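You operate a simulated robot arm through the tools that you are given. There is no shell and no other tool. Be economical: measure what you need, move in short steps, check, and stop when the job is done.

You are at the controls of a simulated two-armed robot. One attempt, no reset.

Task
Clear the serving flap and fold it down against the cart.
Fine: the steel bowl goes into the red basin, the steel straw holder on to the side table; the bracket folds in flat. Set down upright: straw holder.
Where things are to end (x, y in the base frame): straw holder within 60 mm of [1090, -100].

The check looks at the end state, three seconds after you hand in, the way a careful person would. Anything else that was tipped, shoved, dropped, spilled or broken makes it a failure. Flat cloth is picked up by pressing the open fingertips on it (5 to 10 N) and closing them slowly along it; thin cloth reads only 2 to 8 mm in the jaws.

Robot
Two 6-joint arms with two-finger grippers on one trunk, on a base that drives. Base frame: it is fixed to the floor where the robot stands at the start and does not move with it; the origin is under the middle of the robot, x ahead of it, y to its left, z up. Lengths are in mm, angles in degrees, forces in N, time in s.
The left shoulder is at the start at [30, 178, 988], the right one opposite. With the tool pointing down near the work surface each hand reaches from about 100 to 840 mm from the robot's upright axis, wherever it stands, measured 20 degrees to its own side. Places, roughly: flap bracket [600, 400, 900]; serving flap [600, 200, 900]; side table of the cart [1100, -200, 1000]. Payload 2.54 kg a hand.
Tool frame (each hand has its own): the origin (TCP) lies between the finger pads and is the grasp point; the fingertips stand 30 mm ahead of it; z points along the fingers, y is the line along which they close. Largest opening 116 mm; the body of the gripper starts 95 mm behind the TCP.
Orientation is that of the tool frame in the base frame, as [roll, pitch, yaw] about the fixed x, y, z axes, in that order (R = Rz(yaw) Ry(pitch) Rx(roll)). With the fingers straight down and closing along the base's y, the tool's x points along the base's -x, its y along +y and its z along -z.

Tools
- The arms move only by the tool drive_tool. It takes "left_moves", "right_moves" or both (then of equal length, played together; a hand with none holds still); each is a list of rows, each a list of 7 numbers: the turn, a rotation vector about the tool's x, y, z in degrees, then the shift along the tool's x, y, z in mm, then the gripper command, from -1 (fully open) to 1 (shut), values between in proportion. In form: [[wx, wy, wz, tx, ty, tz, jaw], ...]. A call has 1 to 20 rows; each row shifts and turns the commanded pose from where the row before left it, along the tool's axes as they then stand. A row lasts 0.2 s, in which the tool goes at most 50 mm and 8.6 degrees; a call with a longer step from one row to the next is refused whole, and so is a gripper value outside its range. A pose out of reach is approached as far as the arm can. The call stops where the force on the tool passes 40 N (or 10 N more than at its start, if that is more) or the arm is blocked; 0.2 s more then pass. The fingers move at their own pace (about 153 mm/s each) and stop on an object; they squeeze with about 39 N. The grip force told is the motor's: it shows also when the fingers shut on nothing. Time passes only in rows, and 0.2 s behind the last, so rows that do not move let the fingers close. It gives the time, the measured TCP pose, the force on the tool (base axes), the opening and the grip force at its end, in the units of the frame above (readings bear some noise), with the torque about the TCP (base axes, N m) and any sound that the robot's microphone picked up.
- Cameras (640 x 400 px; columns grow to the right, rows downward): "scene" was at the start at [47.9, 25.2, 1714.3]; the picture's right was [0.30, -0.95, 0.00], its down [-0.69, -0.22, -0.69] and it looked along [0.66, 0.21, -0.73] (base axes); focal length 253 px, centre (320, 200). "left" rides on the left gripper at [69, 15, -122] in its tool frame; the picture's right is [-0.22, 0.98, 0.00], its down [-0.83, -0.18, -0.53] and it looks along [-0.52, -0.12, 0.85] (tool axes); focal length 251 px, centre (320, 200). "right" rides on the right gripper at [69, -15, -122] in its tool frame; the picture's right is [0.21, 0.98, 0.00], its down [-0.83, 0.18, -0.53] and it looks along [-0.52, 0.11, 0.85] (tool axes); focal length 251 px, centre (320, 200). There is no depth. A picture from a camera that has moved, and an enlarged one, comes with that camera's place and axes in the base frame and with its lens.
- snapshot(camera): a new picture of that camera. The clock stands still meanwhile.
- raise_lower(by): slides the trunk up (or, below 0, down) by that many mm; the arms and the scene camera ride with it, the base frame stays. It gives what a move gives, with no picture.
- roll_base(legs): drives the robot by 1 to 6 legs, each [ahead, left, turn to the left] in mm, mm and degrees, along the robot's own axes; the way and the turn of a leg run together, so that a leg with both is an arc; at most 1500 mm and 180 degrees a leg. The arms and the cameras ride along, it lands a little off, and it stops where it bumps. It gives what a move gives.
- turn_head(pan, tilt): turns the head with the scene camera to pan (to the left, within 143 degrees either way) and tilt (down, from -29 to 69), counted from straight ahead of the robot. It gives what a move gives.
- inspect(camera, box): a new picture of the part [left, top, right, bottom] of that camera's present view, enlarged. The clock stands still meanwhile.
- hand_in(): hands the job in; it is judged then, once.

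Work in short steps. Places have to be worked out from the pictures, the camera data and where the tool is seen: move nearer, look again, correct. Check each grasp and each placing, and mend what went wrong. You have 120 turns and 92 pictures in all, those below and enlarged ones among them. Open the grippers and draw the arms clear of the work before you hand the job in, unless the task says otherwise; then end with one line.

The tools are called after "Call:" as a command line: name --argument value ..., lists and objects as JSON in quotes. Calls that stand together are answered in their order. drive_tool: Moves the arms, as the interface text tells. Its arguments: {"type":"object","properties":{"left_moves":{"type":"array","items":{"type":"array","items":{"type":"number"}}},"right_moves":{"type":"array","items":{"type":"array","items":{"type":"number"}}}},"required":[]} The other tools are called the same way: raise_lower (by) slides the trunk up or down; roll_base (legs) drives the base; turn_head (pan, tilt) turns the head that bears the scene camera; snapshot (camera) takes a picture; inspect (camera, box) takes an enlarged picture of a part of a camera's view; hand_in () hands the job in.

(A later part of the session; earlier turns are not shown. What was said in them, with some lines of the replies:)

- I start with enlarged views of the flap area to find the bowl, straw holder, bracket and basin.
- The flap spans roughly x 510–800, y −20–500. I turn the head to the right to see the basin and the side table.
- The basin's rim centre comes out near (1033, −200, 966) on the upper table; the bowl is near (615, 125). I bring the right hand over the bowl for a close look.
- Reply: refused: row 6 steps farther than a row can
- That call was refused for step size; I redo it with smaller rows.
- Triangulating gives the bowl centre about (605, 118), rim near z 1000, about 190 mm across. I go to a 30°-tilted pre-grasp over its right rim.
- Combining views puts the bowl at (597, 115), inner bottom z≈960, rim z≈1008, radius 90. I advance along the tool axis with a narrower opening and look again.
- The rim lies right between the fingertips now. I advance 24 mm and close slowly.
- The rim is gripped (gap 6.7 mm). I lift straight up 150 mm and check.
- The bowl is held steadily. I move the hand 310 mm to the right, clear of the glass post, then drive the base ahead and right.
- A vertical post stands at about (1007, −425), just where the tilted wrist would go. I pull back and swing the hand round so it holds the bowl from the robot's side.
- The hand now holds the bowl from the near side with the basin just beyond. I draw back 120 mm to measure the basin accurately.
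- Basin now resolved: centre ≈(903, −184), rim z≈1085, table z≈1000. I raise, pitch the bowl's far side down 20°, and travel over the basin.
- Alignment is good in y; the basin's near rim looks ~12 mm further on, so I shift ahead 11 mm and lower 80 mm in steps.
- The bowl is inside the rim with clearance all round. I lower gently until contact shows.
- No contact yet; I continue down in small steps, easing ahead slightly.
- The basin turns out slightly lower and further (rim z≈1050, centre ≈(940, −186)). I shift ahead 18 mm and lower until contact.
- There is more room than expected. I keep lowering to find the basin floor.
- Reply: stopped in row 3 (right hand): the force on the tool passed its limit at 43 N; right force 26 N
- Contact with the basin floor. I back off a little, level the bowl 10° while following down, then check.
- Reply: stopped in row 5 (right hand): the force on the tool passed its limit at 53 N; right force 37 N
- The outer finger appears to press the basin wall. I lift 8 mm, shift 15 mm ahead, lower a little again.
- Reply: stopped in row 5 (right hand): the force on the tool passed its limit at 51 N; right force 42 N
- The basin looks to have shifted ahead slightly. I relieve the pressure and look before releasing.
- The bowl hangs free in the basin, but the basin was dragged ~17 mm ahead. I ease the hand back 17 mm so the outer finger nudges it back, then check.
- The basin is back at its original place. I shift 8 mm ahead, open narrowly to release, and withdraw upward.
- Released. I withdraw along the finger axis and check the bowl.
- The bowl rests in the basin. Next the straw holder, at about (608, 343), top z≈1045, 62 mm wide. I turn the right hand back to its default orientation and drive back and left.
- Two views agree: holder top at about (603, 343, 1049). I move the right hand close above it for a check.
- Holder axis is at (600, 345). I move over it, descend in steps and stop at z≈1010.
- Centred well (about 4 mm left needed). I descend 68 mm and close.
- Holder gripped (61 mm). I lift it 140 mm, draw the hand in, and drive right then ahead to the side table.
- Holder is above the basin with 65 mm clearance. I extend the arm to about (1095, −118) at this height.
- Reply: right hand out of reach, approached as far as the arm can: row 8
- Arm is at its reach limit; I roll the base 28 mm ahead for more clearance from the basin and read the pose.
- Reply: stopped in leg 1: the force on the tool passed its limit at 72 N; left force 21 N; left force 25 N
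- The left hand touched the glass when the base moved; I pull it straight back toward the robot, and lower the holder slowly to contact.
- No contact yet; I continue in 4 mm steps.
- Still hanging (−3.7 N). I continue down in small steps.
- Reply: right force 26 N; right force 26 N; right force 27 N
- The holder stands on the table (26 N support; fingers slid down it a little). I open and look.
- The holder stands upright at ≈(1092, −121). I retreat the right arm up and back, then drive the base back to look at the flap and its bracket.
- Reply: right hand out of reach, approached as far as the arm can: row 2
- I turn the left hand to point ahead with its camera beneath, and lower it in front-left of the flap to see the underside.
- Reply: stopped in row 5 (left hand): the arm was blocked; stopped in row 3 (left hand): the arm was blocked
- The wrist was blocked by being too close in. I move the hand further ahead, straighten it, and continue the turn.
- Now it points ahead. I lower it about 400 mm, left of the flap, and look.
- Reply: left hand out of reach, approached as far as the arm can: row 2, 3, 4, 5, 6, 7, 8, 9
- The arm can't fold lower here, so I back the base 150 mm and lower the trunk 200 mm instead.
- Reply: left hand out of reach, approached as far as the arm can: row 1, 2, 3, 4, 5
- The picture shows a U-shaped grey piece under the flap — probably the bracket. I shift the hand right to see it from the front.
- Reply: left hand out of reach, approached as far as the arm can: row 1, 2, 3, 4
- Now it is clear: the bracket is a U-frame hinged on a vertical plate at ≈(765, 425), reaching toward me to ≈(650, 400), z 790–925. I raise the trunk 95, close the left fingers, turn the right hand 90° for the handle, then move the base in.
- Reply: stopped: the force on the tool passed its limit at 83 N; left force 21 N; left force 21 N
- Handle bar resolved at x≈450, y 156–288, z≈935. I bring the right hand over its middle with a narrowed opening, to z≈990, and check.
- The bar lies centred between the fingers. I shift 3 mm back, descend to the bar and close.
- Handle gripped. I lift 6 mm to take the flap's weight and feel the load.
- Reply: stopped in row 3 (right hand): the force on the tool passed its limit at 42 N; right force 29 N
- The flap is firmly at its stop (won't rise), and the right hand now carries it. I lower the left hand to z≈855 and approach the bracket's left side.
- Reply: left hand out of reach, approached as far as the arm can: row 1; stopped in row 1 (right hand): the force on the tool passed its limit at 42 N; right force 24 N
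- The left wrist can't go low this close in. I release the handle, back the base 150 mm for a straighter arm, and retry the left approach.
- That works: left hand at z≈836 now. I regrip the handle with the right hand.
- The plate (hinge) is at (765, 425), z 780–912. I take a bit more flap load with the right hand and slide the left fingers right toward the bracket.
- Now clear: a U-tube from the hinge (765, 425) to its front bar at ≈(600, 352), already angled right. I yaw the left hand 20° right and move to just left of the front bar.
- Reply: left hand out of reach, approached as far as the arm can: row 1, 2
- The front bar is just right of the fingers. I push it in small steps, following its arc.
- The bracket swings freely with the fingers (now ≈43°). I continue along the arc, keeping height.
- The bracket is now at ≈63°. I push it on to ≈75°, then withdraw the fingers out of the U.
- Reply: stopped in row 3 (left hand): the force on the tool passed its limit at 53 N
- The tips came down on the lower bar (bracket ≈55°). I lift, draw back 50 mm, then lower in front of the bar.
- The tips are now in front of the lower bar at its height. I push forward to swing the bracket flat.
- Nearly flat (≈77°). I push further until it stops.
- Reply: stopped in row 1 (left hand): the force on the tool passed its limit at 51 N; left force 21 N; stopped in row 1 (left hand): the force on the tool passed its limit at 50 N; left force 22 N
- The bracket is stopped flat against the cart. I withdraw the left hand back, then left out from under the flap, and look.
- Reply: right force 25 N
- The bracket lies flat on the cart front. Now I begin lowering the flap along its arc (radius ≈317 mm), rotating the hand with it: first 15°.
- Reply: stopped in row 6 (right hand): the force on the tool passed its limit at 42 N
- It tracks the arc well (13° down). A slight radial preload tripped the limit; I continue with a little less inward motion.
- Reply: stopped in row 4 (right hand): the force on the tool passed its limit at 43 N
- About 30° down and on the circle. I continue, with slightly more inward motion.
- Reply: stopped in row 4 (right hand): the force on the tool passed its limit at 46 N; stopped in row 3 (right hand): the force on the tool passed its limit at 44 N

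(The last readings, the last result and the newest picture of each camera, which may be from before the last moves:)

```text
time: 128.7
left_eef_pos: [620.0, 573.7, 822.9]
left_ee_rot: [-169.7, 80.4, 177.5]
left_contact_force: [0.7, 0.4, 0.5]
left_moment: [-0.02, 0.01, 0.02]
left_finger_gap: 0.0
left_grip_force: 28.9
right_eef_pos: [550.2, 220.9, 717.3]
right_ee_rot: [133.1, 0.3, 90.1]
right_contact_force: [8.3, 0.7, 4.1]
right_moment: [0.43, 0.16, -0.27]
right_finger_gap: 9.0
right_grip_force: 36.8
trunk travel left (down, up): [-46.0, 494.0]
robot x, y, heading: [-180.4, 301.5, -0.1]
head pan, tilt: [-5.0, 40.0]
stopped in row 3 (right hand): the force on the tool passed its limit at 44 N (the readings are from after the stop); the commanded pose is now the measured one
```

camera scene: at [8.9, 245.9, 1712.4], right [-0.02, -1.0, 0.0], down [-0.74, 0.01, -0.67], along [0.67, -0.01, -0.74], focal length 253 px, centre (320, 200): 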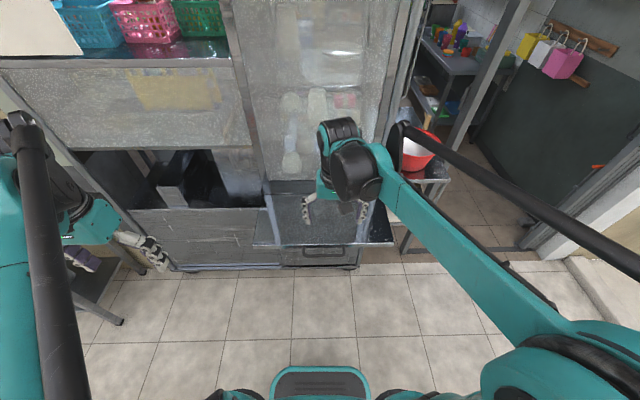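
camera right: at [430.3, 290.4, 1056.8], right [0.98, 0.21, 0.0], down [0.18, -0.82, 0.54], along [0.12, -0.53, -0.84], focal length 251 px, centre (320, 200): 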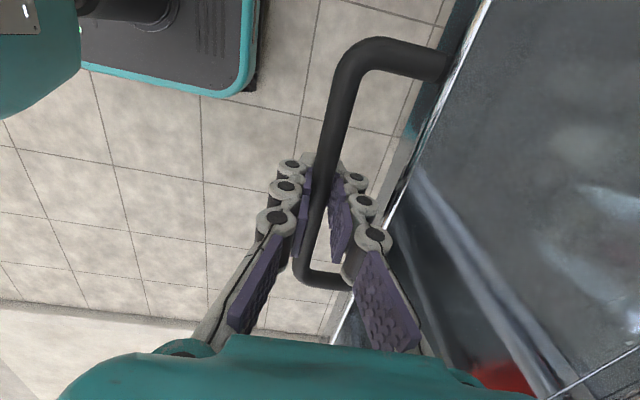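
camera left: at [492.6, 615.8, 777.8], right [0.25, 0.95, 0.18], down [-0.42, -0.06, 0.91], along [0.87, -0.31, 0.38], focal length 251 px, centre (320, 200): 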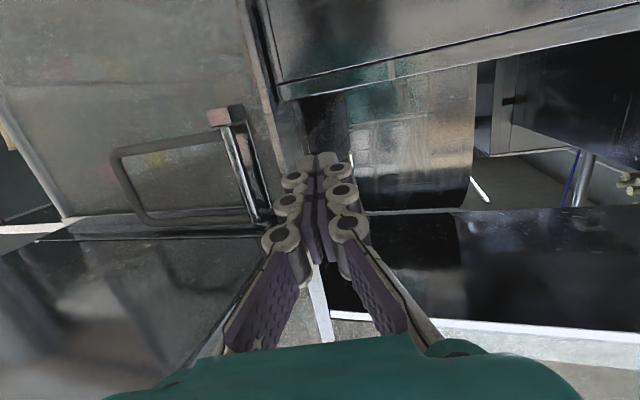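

Fitting the readings, the true hinge is at (721, 932) with radius 275; the flap is at ≈51°. I correct the arc and continue.

Call:
drive_tool --right_moves '[[-2.8, 0, 0, 0, 1.2, 12, 1], [-2.8, 0, 0, 0, 1.1, 12, 1], [-2.8, 0, 0, 0, 1.1, 12, 1], [-2.8, 0, 0, 0, 1.0, 12, 1], [-2.8, 0, 0, 0, 0.9, 12, 1], [0, 0, 0, 0, 0, 0, 1]]'

Call:
snapshot --camera "scene"

```text
time: 130.1
left_eef_pos: [619.6, 572.4, 824.9]
left_ee_rot: [-169.8, 80.4, 177.1]
left_contact_force: [-0.2, 0.4, 0.4]
left_moment: [-0.02, 0.0, 0.02]
left_finger_gap: 0.0
left_grip_force: 28.9
right_eef_pos: [600.6, 222.1, 687.0]
right_ee_rot: [119.1, 0.4, 90.1]
right_contact_force: [8.9, -6.1, 10.9]
right_moment: [0.49, -0.02, -0.47]
right_finger_gap: 9.2
right_grip_force: 35.7
trunk travel left (down, up): [-46.0, 494.0]
robot x, y, heading: [-181.3, 306.3, -0.1]
head pan, tilt: [-5.0, 40.0]
```

```text
15 pictures are left
camera scene: at [-126.4, 298.4, 1569.4], right [-0.09, -1.0, 0.0], down [-0.64, 0.06, -0.77], along [0.76, -0.07, -0.64], focal length 253 px, centre (320, 200)
```

scene: 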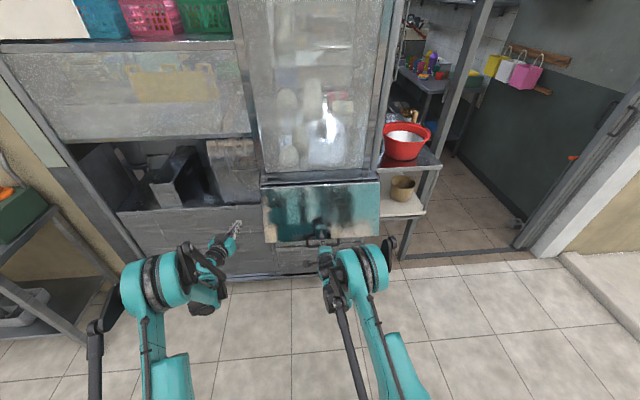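

Flap at ≈64° and tracking. I continue in two shorter calls toward vertical.

Call:
drive_tool --right_moves '[[-2.8, 0, 0, 0, 0.8, 12, 1], [-2.8, 0, 0, 0, 0.8, 12, 1], [-2.8, 0, 0, 0, 0.7, 12, 1], [-2.8, 0, 0, 0, 0.6, 12, 1], [-2.8, 0, 0, 0, 0.6, 12, 1], [0, 0, 0, 0, 0, 0, 1]]'

Call:
drive_tool --right_moves '[[-2.7, 0, 0, 0, 0.5, 12, 1], [-2.7, 0, 0, 0, 0.4, 12, 1], [-2.7, 0, 0, 0, 0.3, 10, 1], [0, 0, 0, 0, 0, 0, 1]]'

```text
time: 131.5
left_eef_pos: [621.5, 574.3, 823.8]
left_ee_rot: [-169.8, 80.3, 177.4]
left_contact_force: [0.1, 0.1, -0.2]
left_moment: [-0.02, -0.03, -0.02]
left_finger_gap: 0.0
left_grip_force: 28.5
right_eef_pos: [654.2, 222.0, 668.2]
right_ee_rot: [105.5, 0.3, 90.3]
right_contact_force: [-4.1, 1.3, -21.5]
right_moment: [0.78, -0.02, -0.36]
right_finger_gap: 9.0
right_grip_force: 36.3
right hand out of reach, approached as far as the arm can: row 5
trunk travel left (down, up): [-46.0, 494.0]
robot x, y, heading: [-184.0, 306.6, 0.2]
head pan, tilt: [-5.0, 40.0]
```

```text
time: 131.8
left_eef_pos: [620.4, 574.4, 823.8]
left_ee_rot: [-169.7, 80.3, 177.3]
left_contact_force: [-0.4, -0.5, 0.1]
left_moment: [-0.01, 0.03, 0.0]
left_finger_gap: 0.0
left_grip_force: 28.8
right_eef_pos: [653.8, 222.6, 668.0]
right_ee_rot: [105.3, 0.2, 89.9]
right_contact_force: [-4.2, 2.9, -21.4]
right_moment: [0.3, 0.01, -1.09]
right_finger_gap: 9.0
right_grip_force: 36.3
right hand out of reach, approached as far as the arm can: row 1
trunk travel left (down, up): [-46.0, 494.0]
robot x, y, heading: [-180.5, 306.8, 0.2]
head pan, tilt: [-5.0, 40.0]
stopped in row 1 (right hand): the force on the tool passed its limit at 53 N (the readings are from after the stop); the commanded pose is now the measured one
```

Wrist limit again at ≈76°. I let the round bar turn in the grip: move on along the arc while pitching the hand slightly back.

Call:
drive_tool --right_moves '[[3, 0, 0, 0, 0.5, 6, 1], [2, 0, 0, 0, 1.4, 11, 1], [2, 0, 0, 0, 2.2, 11, 1], [0, 0, 0, 0, 0, 0, 1]]'

```text
time: 132.8
left_eef_pos: [622.9, 573.4, 823.6]
left_ee_rot: [-169.7, 80.2, 177.5]
left_contact_force: [0.0, 0.9, 0.8]
left_moment: [-0.01, 0.01, -0.02]
left_finger_gap: 0.2
left_grip_force: 29.1
right_eef_pos: [683.0, 222.1, 663.0]
right_ee_rot: [112.3, 0.3, 90.0]
right_contact_force: [-2.8, 2.3, -29.5]
right_moment: [0.58, 0.01, 0.11]
right_finger_gap: 9.0
right_grip_force: 36.8
trunk travel left (down, up): [-46.0, 494.0]
robot x, y, heading: [-178.3, 305.6, -0.0]
head pan, tilt: [-5.0, 40.0]
```

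Now ≈82°. I go on in small steps to vertical until it meets the cart.

Call:
drive_tool --right_moves '[[0, 0, 0, 0, 0, 10, 1], [0, 0, 0, 0, 1.8, 10, 1], [0, 0, 0, 0, 0, 0, 1]]'

Call:
drive_tool --right_moves '[[0, 0, 0, 0, 2.8, 9, 1], [0, 0, 0, 0, 3.2, 9, 1], [0, 0, 0, 0, 0, 0, 1]]'

Call:
inspect --camera "scene" --box '[200, 150, 440, 300]'

```text
time: 133.3
left_eef_pos: [621.4, 575.5, 823.6]
left_ee_rot: [-169.8, 80.3, 177.4]
left_contact_force: [-0.1, -0.2, 0.1]
left_moment: [0.0, 0.0, 0.01]
left_finger_gap: 0.0
left_grip_force: 28.6
right_eef_pos: [691.1, 222.0, 661.8]
right_ee_rot: [112.8, 0.2, 89.9]
right_contact_force: [-2.1, 2.2, -20.9]
right_moment: [0.15, -0.04, -0.97]
right_finger_gap: 9.1
right_grip_force: 36.0
right hand out of reach, approached as far as the arm can: row 1, 2
trunk travel left (down, up): [-46.0, 494.0]
robot x, y, heading: [-178.5, 305.2, 0.0]
head pan, tilt: [-5.0, 40.0]
stopped in row 2 (right hand): the force on the tool passed its limit at 44 N (the readings are from after the stop); the commanded pose is now the measured one
```

```text
time: 133.7
left_eef_pos: [620.2, 574.6, 824.0]
left_ee_rot: [-169.9, 80.2, 177.4]
left_contact_force: [0.5, -0.4, 0.9]
left_moment: [-0.03, 0.02, -0.01]
left_finger_gap: 0.0
left_grip_force: 28.9
right_eef_pos: [691.6, 220.8, 662.4]
right_ee_rot: [113.2, 0.0, 89.9]
right_contact_force: [-2.9, 2.1, -24.4]
right_moment: [0.08, -0.03, -0.91]
right_finger_gap: 9.1
right_grip_force: 36.3
right hand out of reach, approached as far as the arm can: row 1
trunk travel left (down, up): [-46.0, 494.0]
robot x, y, heading: [-182.2, 303.8, 0.2]
head pan, tilt: [-5.0, 40.0]
stopped in row 1 (right hand): the force on the tool passed its limit at 44 N (the readings are from after the stop); the commanded pose is now the measured one
```

```text
2.67 times, centred on (320, 225) of scene
camera zoom: at [-123.4, 299.0, 1569.2], right [-0.08, -1.0, 0.0], down [-0.64, 0.05, -0.76], along [0.76, -0.06, -0.64], focal length 675 px, centre (320, 133)
```

zoom: 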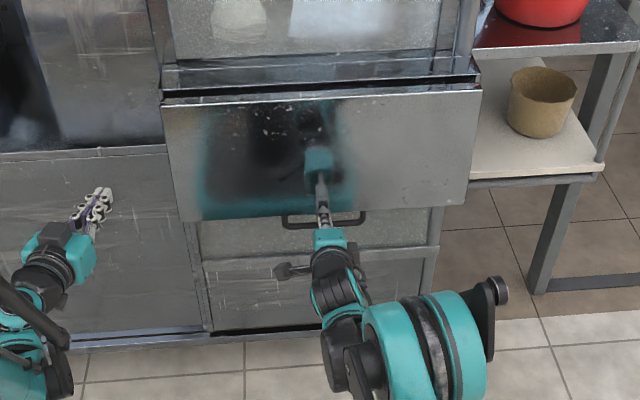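

Flap at ≈84°; the arm is at its reach end. I let the base carry the hand the remaining distance, 15 mm at a time.

Call:
roll_base --legs '[[15, 0, 0]]'

Call:
drive_tool --right_moves '[[3, 0, 0, 0, -1, 5, 1], [3, 0, 0, 0, 1, 5, 1], [0, 0, 0, 0, 0, 0, 1]]'

```text
time: 134.6
left_eef_pos: [635.0, 574.9, 823.4]
left_ee_rot: [-169.7, 80.3, 177.4]
left_contact_force: [0.1, 0.2, -0.4]
left_moment: [0.02, -0.02, 0.04]
left_finger_gap: 0.0
left_grip_force: 29.0
right_eef_pos: [707.1, 222.5, 660.7]
right_ee_rot: [113.3, -0.1, 89.8]
right_contact_force: [-1.6, 1.6, -15.6]
right_moment: [0.07, -0.07, -0.75]
right_finger_gap: 9.0
right_grip_force: 36.5
trunk travel left (down, up): [-46.0, 494.0]
robot x, y, heading: [-168.8, 301.8, 0.2]
head pan, tilt: [-5.0, 40.0]
stopped in leg 1: the force on the tool passed its limit at 109 N (the readings are from after the stop); the commanded pose is now the measured one
```

```text
time: 135.2
left_eef_pos: [631.7, 575.3, 825.7]
left_ee_rot: [-169.8, 80.5, 177.4]
left_contact_force: [0.0, 0.3, 0.6]
left_moment: [-0.03, 0.0, -0.01]
left_finger_gap: 0.1
left_grip_force: 28.4
right_eef_pos: [710.2, 222.0, 660.7]
right_ee_rot: [117.8, 0.0, 89.7]
right_contact_force: [-14.9, -0.6, 12.1]
right_moment: [0.22, 0.09, -0.07]
right_finger_gap: 9.2
right_grip_force: 36.0
trunk travel left (down, up): [-46.0, 494.0]
robot x, y, heading: [-166.8, 304.6, 0.0]
head pan, tilt: [-5.0, 40.0]
stopped in row 2 (right hand): the force on the tool passed its limit at 49 N (the readings are from after the stop); the commanded pose is now the measured one
```

The flap is at ≈88° and pressing on its stop. I open the fingers narrowly, withdraw straight back, and check the flap.

Call:
drive_tool --right_moves '[[0, 0, 0, 0, 0, 0, 0.75], [0, 0, 0, 0, 0, 0, 0.6], [0, 0, 0, 0, 0, -10, 0.6], [0, 0, 0, 0, 0, -20, 0.6], [0, 0, 0, 0, 0, -30, 0.6], [0, 0, 0, 0, 0, -40, 0.6], [0, 0, 0, 0, 0, -40, 0.6], [0, 0, 0, 0, 0, 0, 0.6]]'

Call:
snapshot --camera "right"

Call:
inspect --camera "scene" --box '[200, 150, 440, 300]'

```text
time: 136.1
left_eef_pos: [635.8, 575.8, 821.3]
left_ee_rot: [-169.8, 80.2, 177.2]
left_contact_force: [0.3, 0.2, 0.0]
left_moment: [0.01, 0.05, -0.02]
left_finger_gap: 0.2
left_grip_force: 28.8
right_eef_pos: [689.2, 222.7, 662.4]
right_ee_rot: [118.7, 0.0, 89.6]
right_contact_force: [-5.3, 1.1, -26.2]
right_moment: [-0.02, -0.56, -0.07]
right_finger_gap: 15.2
right_grip_force: 0.1
trunk travel left (down, up): [-46.0, 494.0]
robot x, y, heading: [-165.5, 305.1, 0.4]
head pan, tilt: [-5.0, 40.0]
stopped in row 4 (right hand): the force on the tool passed its limit at 49 N (the readings are from after the stop); the commanded pose is now the measured one
```

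```text
13 pictures are left
camera right: at [575.5, 291.2, 707.7], right [0.47, 0.21, 0.86], down [-0.39, -0.82, 0.42], along [0.79, -0.53, -0.31], focal length 251 px, centre (320, 200)
```

right: 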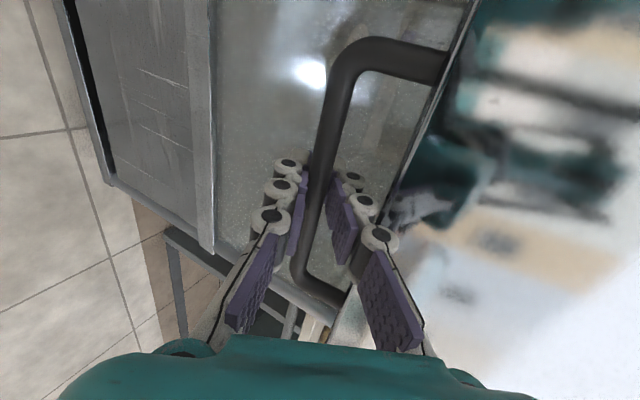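

```text
2.67 times, centred on (320, 225) of scene
camera zoom: at [-109.6, 299.1, 1569.1], right [-0.08, -1.0, 0.0], down [-0.64, 0.05, -0.76], along [0.76, -0.06, -0.64], focal length 675 px, centre (320, 133)
```

zoom: 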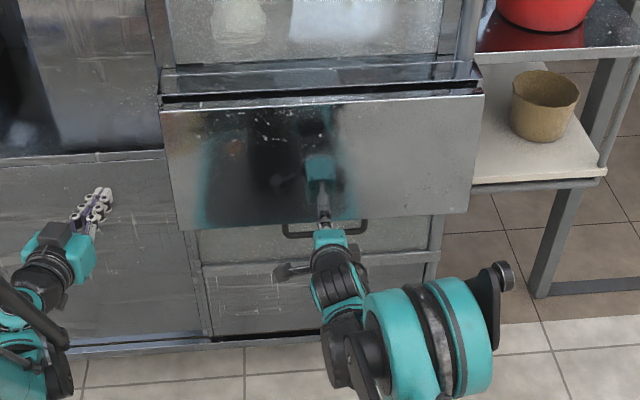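

The narrow opening still dragged the bar. I open to ~37 mm, wait, and withdraw straight along the fingers.

Call:
drive_tool --right_moves '[[0, 0, 0, 0, 0, 0, 0.35], [0, 0, 0, 0, 0, 0, 0.35], [0, 0, 0, 0, 0, 0, 0.35]]'

Call:
drive_tool --right_moves '[[0, 0, 0, 0, 0, -10, 0.35], [0, 0, 0, 0, 0, -15, 0.35], [0, 0, 0, 0, 0, -20, 0.35], [0, 0, 0, 0, 0, -30, 0.35], [0, 0, 0, 0, 0, -30, 0.35], [0, 0, 0, 0, 0, 0, 0.35]]'

Call:
snapshot --camera "right"

```text
time: 136.9
left_eef_pos: [635.6, 574.7, 822.0]
left_ee_rot: [-169.8, 80.2, 177.4]
left_contact_force: [0.7, -0.7, 0.1]
left_moment: [-0.02, -0.03, 0.01]
left_finger_gap: 0.0
left_grip_force: 28.4
right_eef_pos: [691.3, 221.4, 661.6]
right_ee_rot: [118.8, 0.0, 89.7]
right_contact_force: [-7.3, 2.3, -37.1]
right_moment: [-0.04, -0.93, -0.09]
right_finger_gap: 16.0
right_grip_force: 0.2
trunk travel left (down, up): [-46.0, 494.0]
robot x, y, heading: [-165.4, 306.5, 0.4]
head pan, tilt: [-5.0, 40.0]
```

```text
time: 137.3
left_eef_pos: [635.3, 574.6, 822.1]
left_ee_rot: [-169.8, 80.2, 177.4]
left_contact_force: [0.8, 0.3, -0.5]
left_moment: [0.0, -0.01, -0.05]
left_finger_gap: 0.0
left_grip_force: 28.3
right_eef_pos: [682.3, 221.4, 662.3]
right_ee_rot: [119.3, 0.0, 89.6]
right_contact_force: [-6.8, 1.4, -33.4]
right_moment: [0.0, -0.83, -0.07]
right_finger_gap: 18.0
right_grip_force: 0.1
trunk travel left (down, up): [-46.0, 494.0]
robot x, y, heading: [-165.7, 305.0, 0.3]
head pan, tilt: [-5.0, 40.0]
stopped in row 2 (right hand): the force on the tool passed its limit at 52 N (the readings are from after the stop); the commanded pose is now the measured one
```

```text
11 pictures are left
camera right: at [568.2, 291.3, 709.4], right [0.48, 0.21, 0.85], down [-0.38, -0.82, 0.42], along [0.79, -0.53, -0.31], focal length 251 px, centre (320, 200)
```

right: 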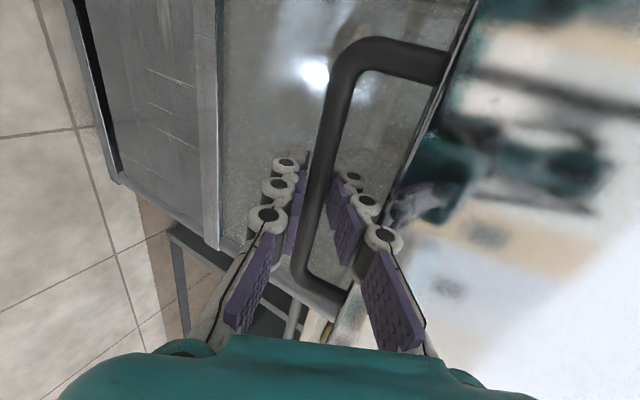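

The upper finger is jammed against the flap's edge when opening wide. I close to ~13 mm (bar is 9), and withdraw along the fingers.

Call:
drive_tool --right_moves '[[0, 0, 0, 0, 0, 0, 0.79], [0, 0, 0, 0, 0, 0, 0.79], [0, 0, 0, 0, 0, 0, 0.79]]'

Call:
drive_tool --right_moves '[[0, 0, 0, 0, 0, -8, 0.79], [0, 0, 0, 0, 0, -8, 0.79], [0, 0, 0, 0, 0, -10, 0.79], [0, 0, 0, 0, 0, -10, 0.79], [0, 0, 0, 0, 0, -15, 0.79], [0, 0, 0, 0, 0, 0, 0.79]]'

```text
time: 138.1
left_eef_pos: [635.1, 576.6, 820.9]
left_ee_rot: [-169.8, 80.2, 177.3]
left_contact_force: [0.1, -0.8, -0.6]
left_moment: [0.02, -0.02, 0.0]
left_finger_gap: 0.0
left_grip_force: 28.4
right_eef_pos: [683.6, 221.6, 664.8]
right_ee_rot: [119.0, 0.1, 89.6]
right_contact_force: [-3.3, 0.8, -24.4]
right_moment: [0.01, -0.26, 0.01]
right_finger_gap: 13.6
right_grip_force: 1.1
trunk travel left (down, up): [-46.0, 494.0]
robot x, y, heading: [-167.3, 302.8, 0.3]
head pan, tilt: [-5.0, 40.0]
```

```text
time: 138.7
left_eef_pos: [635.6, 574.3, 821.4]
left_ee_rot: [-169.8, 80.2, 177.4]
left_contact_force: [0.6, 0.7, -0.3]
left_moment: [0.0, -0.04, 0.0]
left_finger_gap: 0.0
left_grip_force: 28.3
right_eef_pos: [672.3, 222.2, 665.0]
right_ee_rot: [119.6, 0.0, 89.5]
right_contact_force: [-5.0, 2.0, -33.7]
right_moment: [-0.23, 0.05, -0.86]
right_finger_gap: 10.5
right_grip_force: 37.8
trunk travel left (down, up): [-46.0, 494.0]
robot x, y, heading: [-170.6, 307.2, 0.4]
head pan, tilt: [-5.0, 40.0]
stopped in row 2 (right hand): the force on the tool passed its limit at 41 N (the readings are from after the stop); the commanded pose is now the measured one
```

The bar bears on the lower finger (−33 N). I shift the hand down ~4 mm to centre the bar, then read the force.

Call:
drive_tool --right_moves '[[0, 0, 0, 0, -2, 0, 0.72], [0, 0, 0, 0, -2, 0, 0.72], [0, 0, 0, 0, 0, 0, 0.72]]'

Call:
snapshot --camera "right"

```text
time: 139.4
left_eef_pos: [634.4, 575.3, 824.7]
left_ee_rot: [-169.6, 80.4, 177.4]
left_contact_force: [1.0, 0.8, -0.1]
left_moment: [-0.01, -0.04, 0.02]
left_finger_gap: 0.0
left_grip_force: 28.7
right_eef_pos: [671.7, 222.3, 667.2]
right_ee_rot: [119.0, 0.0, 89.5]
right_contact_force: [0.6, 0.2, 1.1]
right_moment: [0.0, -0.04, -0.01]
right_finger_gap: 16.7
right_grip_force: 0.2
trunk travel left (down, up): [-46.0, 494.0]
robot x, y, heading: [-166.5, 306.7, 0.2]
head pan, tilt: [-5.0, 40.0]
```

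```text
10 pictures are left
camera right: at [556.4, 291.8, 715.0], right [0.47, 0.21, 0.85], down [-0.39, -0.82, 0.42], along [0.79, -0.53, -0.31], focal length 251 px, centre (320, 200)
```

right: 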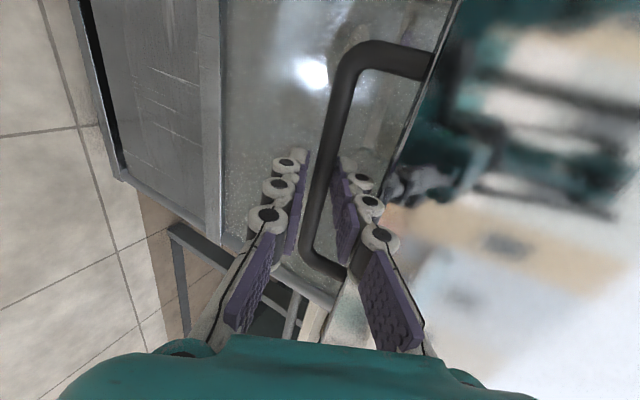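

Forces are zero: the bar is free. I withdraw along the fingers in small steps.

Call:
drive_tool --right_moves '[[0, 0, 0, 0, 0, -8, 0.72], [0, 0, 0, 0, 0, -8, 0.72], [0, 0, 0, 0, 0, -10, 0.72], [0, 0, 0, 0, 0, -15, 0.72], [0, 0, 0, 0, 0, -20, 0.72], [0, 0, 0, 0, 0, -30, 0.72], [0, 0, 0, 0, 0, 0, 0.72]]'

Call:
inspect --camera "scene" --box '[200, 150, 440, 300]'

```text
time: 141.1
left_eef_pos: [633.6, 574.0, 823.8]
left_ee_rot: [-169.6, 80.4, 177.4]
left_contact_force: [0.2, 0.0, -0.2]
left_moment: [-0.01, 0.0, 0.0]
left_finger_gap: 0.0
left_grip_force: 28.5
right_eef_pos: [590.9, 223.0, 712.0]
right_ee_rot: [119.1, 0.0, 89.4]
right_contact_force: [1.1, -0.1, -1.1]
right_moment: [0.0, -0.01, -0.04]
right_finger_gap: 16.2
right_grip_force: 0.0
trunk travel left (down, up): [-46.0, 494.0]
robot x, y, heading: [-170.7, 305.4, 0.1]
head pan, tilt: [-5.0, 40.0]
```

```text
2.67 times, centred on (320, 225) of scene
camera zoom: at [-111.8, 299.4, 1569.3], right [-0.08, -1.0, 0.0], down [-0.64, 0.05, -0.77], along [0.76, -0.06, -0.64], focal length 675 px, centre (320, 133)
```

zoom: 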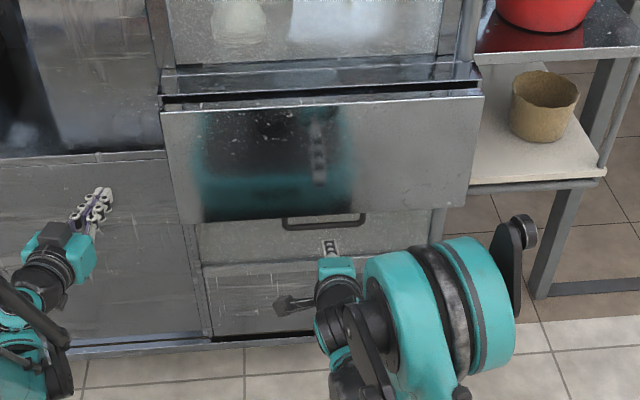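

Released; the flap hangs at ≈84°. I close the fingers, raise them to flap height and press it gently against the cart.

Call:
drive_tool --right_moves '[[0, 0, 0, 0, 20, -11, 1], [0, 0, 0, 0, 10, 18, 1], [0, 0, 0, 0, 10, 18, 1], [0, 0, 0, 0, 10, 18, 1], [0, 0, 0, 0, 5, 9, 1], [0, 0, 0, 0, 0, 0, 1]]'

Call:
drive_tool --right_moves '[[0, 0, 0, 0, 5, 9, 1], [0, 0, 0, 0, 2.5, 4.4, 1], [0, 0, 0, 0, 2.5, 4.4, 1], [0, 0, 0, 0, 2.5, 4.4, 1], [0, 0, 0, 0, 2.5, 4.4, 1], [0, 0, 0, 0, 2.5, 4.4, 1], [0, 0, 0, 0, 2.5, 4.4, 1], [0, 0, 0, 0, 0, 0, 1]]'

```text
time: 142.4
left_eef_pos: [634.2, 573.9, 822.5]
left_ee_rot: [-169.7, 80.4, 177.5]
left_contact_force: [-0.1, 0.1, -1.1]
left_moment: [0.01, 0.01, 0.0]
left_finger_gap: 0.2
left_grip_force: 28.6
right_eef_pos: [662.9, 222.6, 734.7]
right_ee_rot: [119.1, 0.1, 89.5]
right_contact_force: [-0.1, -0.2, 0.0]
right_moment: [0.02, 0.02, -0.02]
right_finger_gap: 0.2
right_grip_force: 28.4
trunk travel left (down, up): [-46.0, 494.0]
robot x, y, heading: [-172.0, 308.4, 0.2]
head pan, tilt: [-5.0, 40.0]
```

```text
time: 143.0
left_eef_pos: [631.9, 575.3, 825.1]
left_ee_rot: [-169.7, 80.5, 177.3]
left_contact_force: [-0.2, -0.3, 0.5]
left_moment: [0.0, -0.02, -0.03]
left_finger_gap: 0.0
left_grip_force: 28.6
right_eef_pos: [670.3, 222.2, 734.3]
right_ee_rot: [119.3, 0.0, 89.4]
right_contact_force: [-18.6, -1.2, 9.8]
right_moment: [0.04, -0.16, 0.07]
right_finger_gap: 0.0
right_grip_force: 28.8
trunk travel left (down, up): [-46.0, 494.0]
robot x, y, heading: [-169.3, 302.3, 0.2]
head pan, tilt: [-5.0, 40.0]
stopped in row 2 (right hand): the force on the tool passed its limit at 50 N (the readings are from after the stop); the commanded pose is now the measured one
```

Contact at x≈697 with firm resistance. I push again to see whether the flap yields further or is at its stop.

Call:
drive_tool --right_moves '[[0, 0, 0, 0, 1.5, 2.6, 1], [0, 0, 0, 0, 1.5, 2.6, 1], [0, 0, 0, 0, 1.5, 2.6, 1], [0, 0, 0, 0, 1.5, 2.6, 1], [0, 0, 0, 0, 0, 0, 1]]'

Call:
drive_tool --right_moves '[[0, 0, 0, 0, 1.5, 2.6, 1], [0, 0, 0, 0, 1.5, 2.6, 1], [0, 0, 0, 0, 1.5, 2.6, 1], [0, 0, 0, 0, 1.5, 2.6, 1], [0, 0, 0, 0, 0, 0, 1]]'

Call:
snapshot --camera "left"

```text
time: 143.4
left_eef_pos: [630.9, 575.0, 825.5]
left_ee_rot: [-169.7, 80.5, 177.4]
left_contact_force: [-0.2, 0.6, 0.6]
left_moment: [0.03, 0.01, 0.01]
left_finger_gap: 0.1
left_grip_force: 28.7
right_eef_pos: [670.0, 221.3, 733.0]
right_ee_rot: [119.6, 0.1, 89.5]
right_contact_force: [-21.0, -0.5, 10.5]
right_moment: [0.03, -0.18, 0.09]
right_finger_gap: 0.0
right_grip_force: 28.3
trunk travel left (down, up): [-46.0, 494.0]
robot x, y, heading: [-169.9, 303.2, 0.1]
head pan, tilt: [-5.0, 40.0]
stopped in row 2 (right hand): the force on the tool passed its limit at 46 N (the readings are from after the stop); the commanded pose is now the measured one
```

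```text
time: 143.8
left_eef_pos: [629.4, 573.6, 825.6]
left_ee_rot: [-169.8, 80.5, 177.4]
left_contact_force: [-0.3, 0.1, 0.2]
left_moment: [-0.02, 0.02, 0.0]
left_finger_gap: 0.0
left_grip_force: 28.2
right_eef_pos: [669.0, 222.6, 733.3]
right_ee_rot: [119.7, 0.1, 89.4]
right_contact_force: [-20.4, -0.6, 10.0]
right_moment: [0.01, -0.17, 0.11]
right_finger_gap: 0.0
right_grip_force: 28.4
trunk travel left (down, up): [-46.0, 494.0]
robot x, y, heading: [-170.1, 308.8, 0.1]
head pan, tilt: [-5.0, 40.0]
stopped in row 1 (right hand): the force on the tool passed its limit at 44 N (the readings are from after the stop); the commanded pose is now the measured one
```

```text
8 pictures are left
camera left: at [504.6, 617.0, 777.2], right [0.25, 0.95, 0.18], down [-0.42, -0.06, 0.91], along [0.87, -0.3, 0.38], focal length 251 px, centre (320, 200)
```

left: 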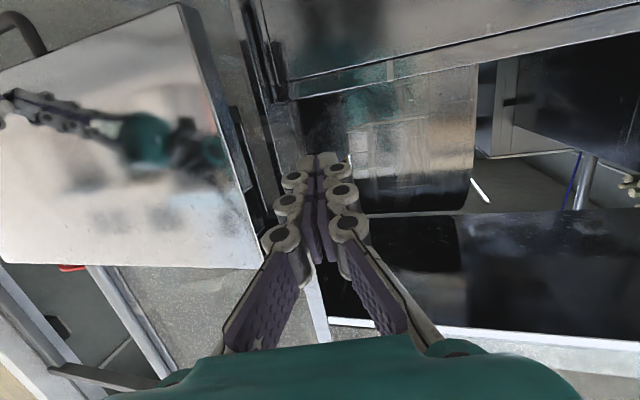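

From the side, the flap's front face runs (694, z 702)–(689, z 928): vertical, against its stop. I draw both arms back, open the grippers and back the base off.

Call:
drive_tool --left_moves '[[0, 0, 0, 0, 5, -30, 1], [0, 0, 0, 0, 5, -35, 1], [0, 0, 0, 0, 5, -35, 0], [0, 0, 0, 0, 0, -30, -1], [0, 0, 0, 0, 0, 0, -1], [0, 0, 0, 0, 0, 0, -1]]' --right_moves '[[0, 0, 0, 0, -8, -25, 1], [0, 0, 0, 0, -5, -35, 1], [0, 0, 0, 0, 0, -40, 0], [0, 0, 0, 0, 0, -40, -1], [0, 0, 0, 0, 0, -30, -1], [0, 0, 0, 0, 0, 0, -1]]'

Call:
roll_base --legs '[[-200, 0, 0]]'

Call:
snapshot --camera "scene"

Call:
snapshot --camera "left"

```text
time: 145.2
left_eef_pos: [513.8, 619.2, 847.3]
left_ee_rot: [-169.8, 80.3, 177.2]
left_contact_force: [0.2, 0.1, -0.3]
left_moment: [0.01, -0.01, -0.02]
left_finger_gap: 116.0
left_grip_force: 0.1
left hand out of reach, approached as far as the arm can: row 4
right_eef_pos: [521.3, 222.7, 803.8]
right_ee_rot: [119.8, 0.1, 89.4]
right_contact_force: [0.5, 0.1, 0.0]
right_moment: [-0.04, -0.01, -0.04]
right_finger_gap: 115.7
right_grip_force: 0.0
trunk travel left (down, up): [-46.0, 494.0]
robot x, y, heading: [-167.3, 307.1, -0.1]
head pan, tilt: [-5.0, 40.0]
```

```text
time: 146.8
left_eef_pos: [313.3, 620.4, 847.4]
left_ee_rot: [-169.9, 80.2, 177.3]
left_contact_force: [-0.4, -0.7, 0.0]
left_moment: [-0.02, 0.03, 0.03]
left_finger_gap: 115.8
left_grip_force: 0.1
right_eef_pos: [319.6, 222.7, 803.5]
right_ee_rot: [119.7, 0.1, 89.5]
right_contact_force: [-0.4, 0.3, -0.1]
right_moment: [-0.01, 0.01, -0.02]
right_finger_gap: 116.3
right_grip_force: 0.0
trunk travel left (down, up): [-46.0, 494.0]
robot x, y, heading: [-369.3, 308.3, 0.4]
head pan, tilt: [-5.0, 40.0]
```

```text
7 pictures are left
camera scene: at [-315.1, 298.8, 1569.4], right [-0.08, -1.0, 0.0], down [-0.64, 0.05, -0.77], along [0.76, -0.06, -0.64], focal length 253 px, centre (320, 200)
```

scene: 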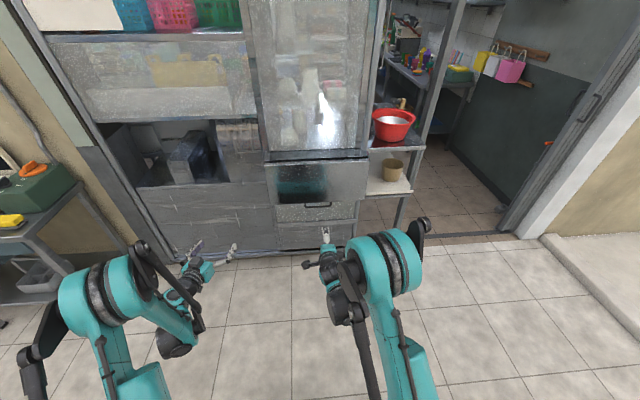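

```text
6 pictures are left
camera left: at [187.7, 663.1, 799.4], right [0.25, 0.95, 0.18], down [-0.41, -0.06, 0.91], along [0.87, -0.3, 0.38], focal length 251 px, centre (320, 200)
```

left: 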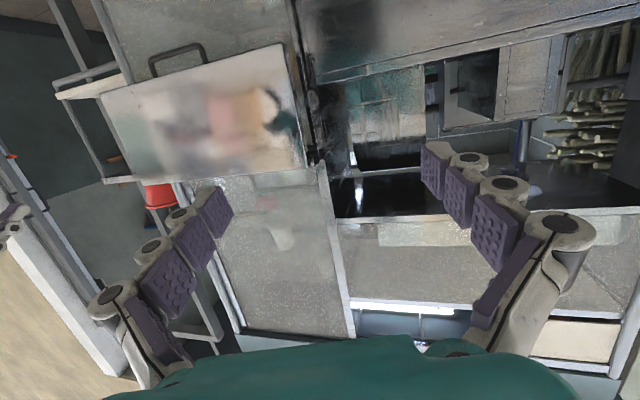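

The flap hangs down and the arms are clear. A last zoom on the basin, table and flap.

Call:
inspect --camera "scene" --box '[240, 80, 440, 240]'

```text
2.50 times, centred on (340, 160) of scene
camera zoom: at [-315.1, 298.8, 1569.4], right [-0.08, -1.0, 0.0], down [-0.64, 0.05, -0.77], along [0.76, -0.06, -0.64], focal length 632 px, centre (270, 300)
```

zoom: 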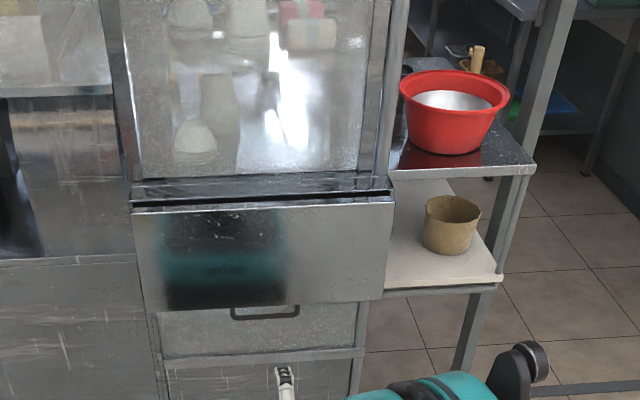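

All items are in place: bowl in the basin, holder upright on the table, bracket in, flap down, grippers open and clear. I hand in.

Call:
hand_in

```text
The job is handed in.
```

I handed the job in: the bowl is in the red basin, the straw holder stands upright on the side table at about (1092, -121), the bracket is folded in flat, and the flap hangs down against the cart; on the way the left hand bumped the glass at 72 N and the flap's underside at 83 N (no damage seen in the pictures), and the basin was dragged about 17 mm, then nudged back.
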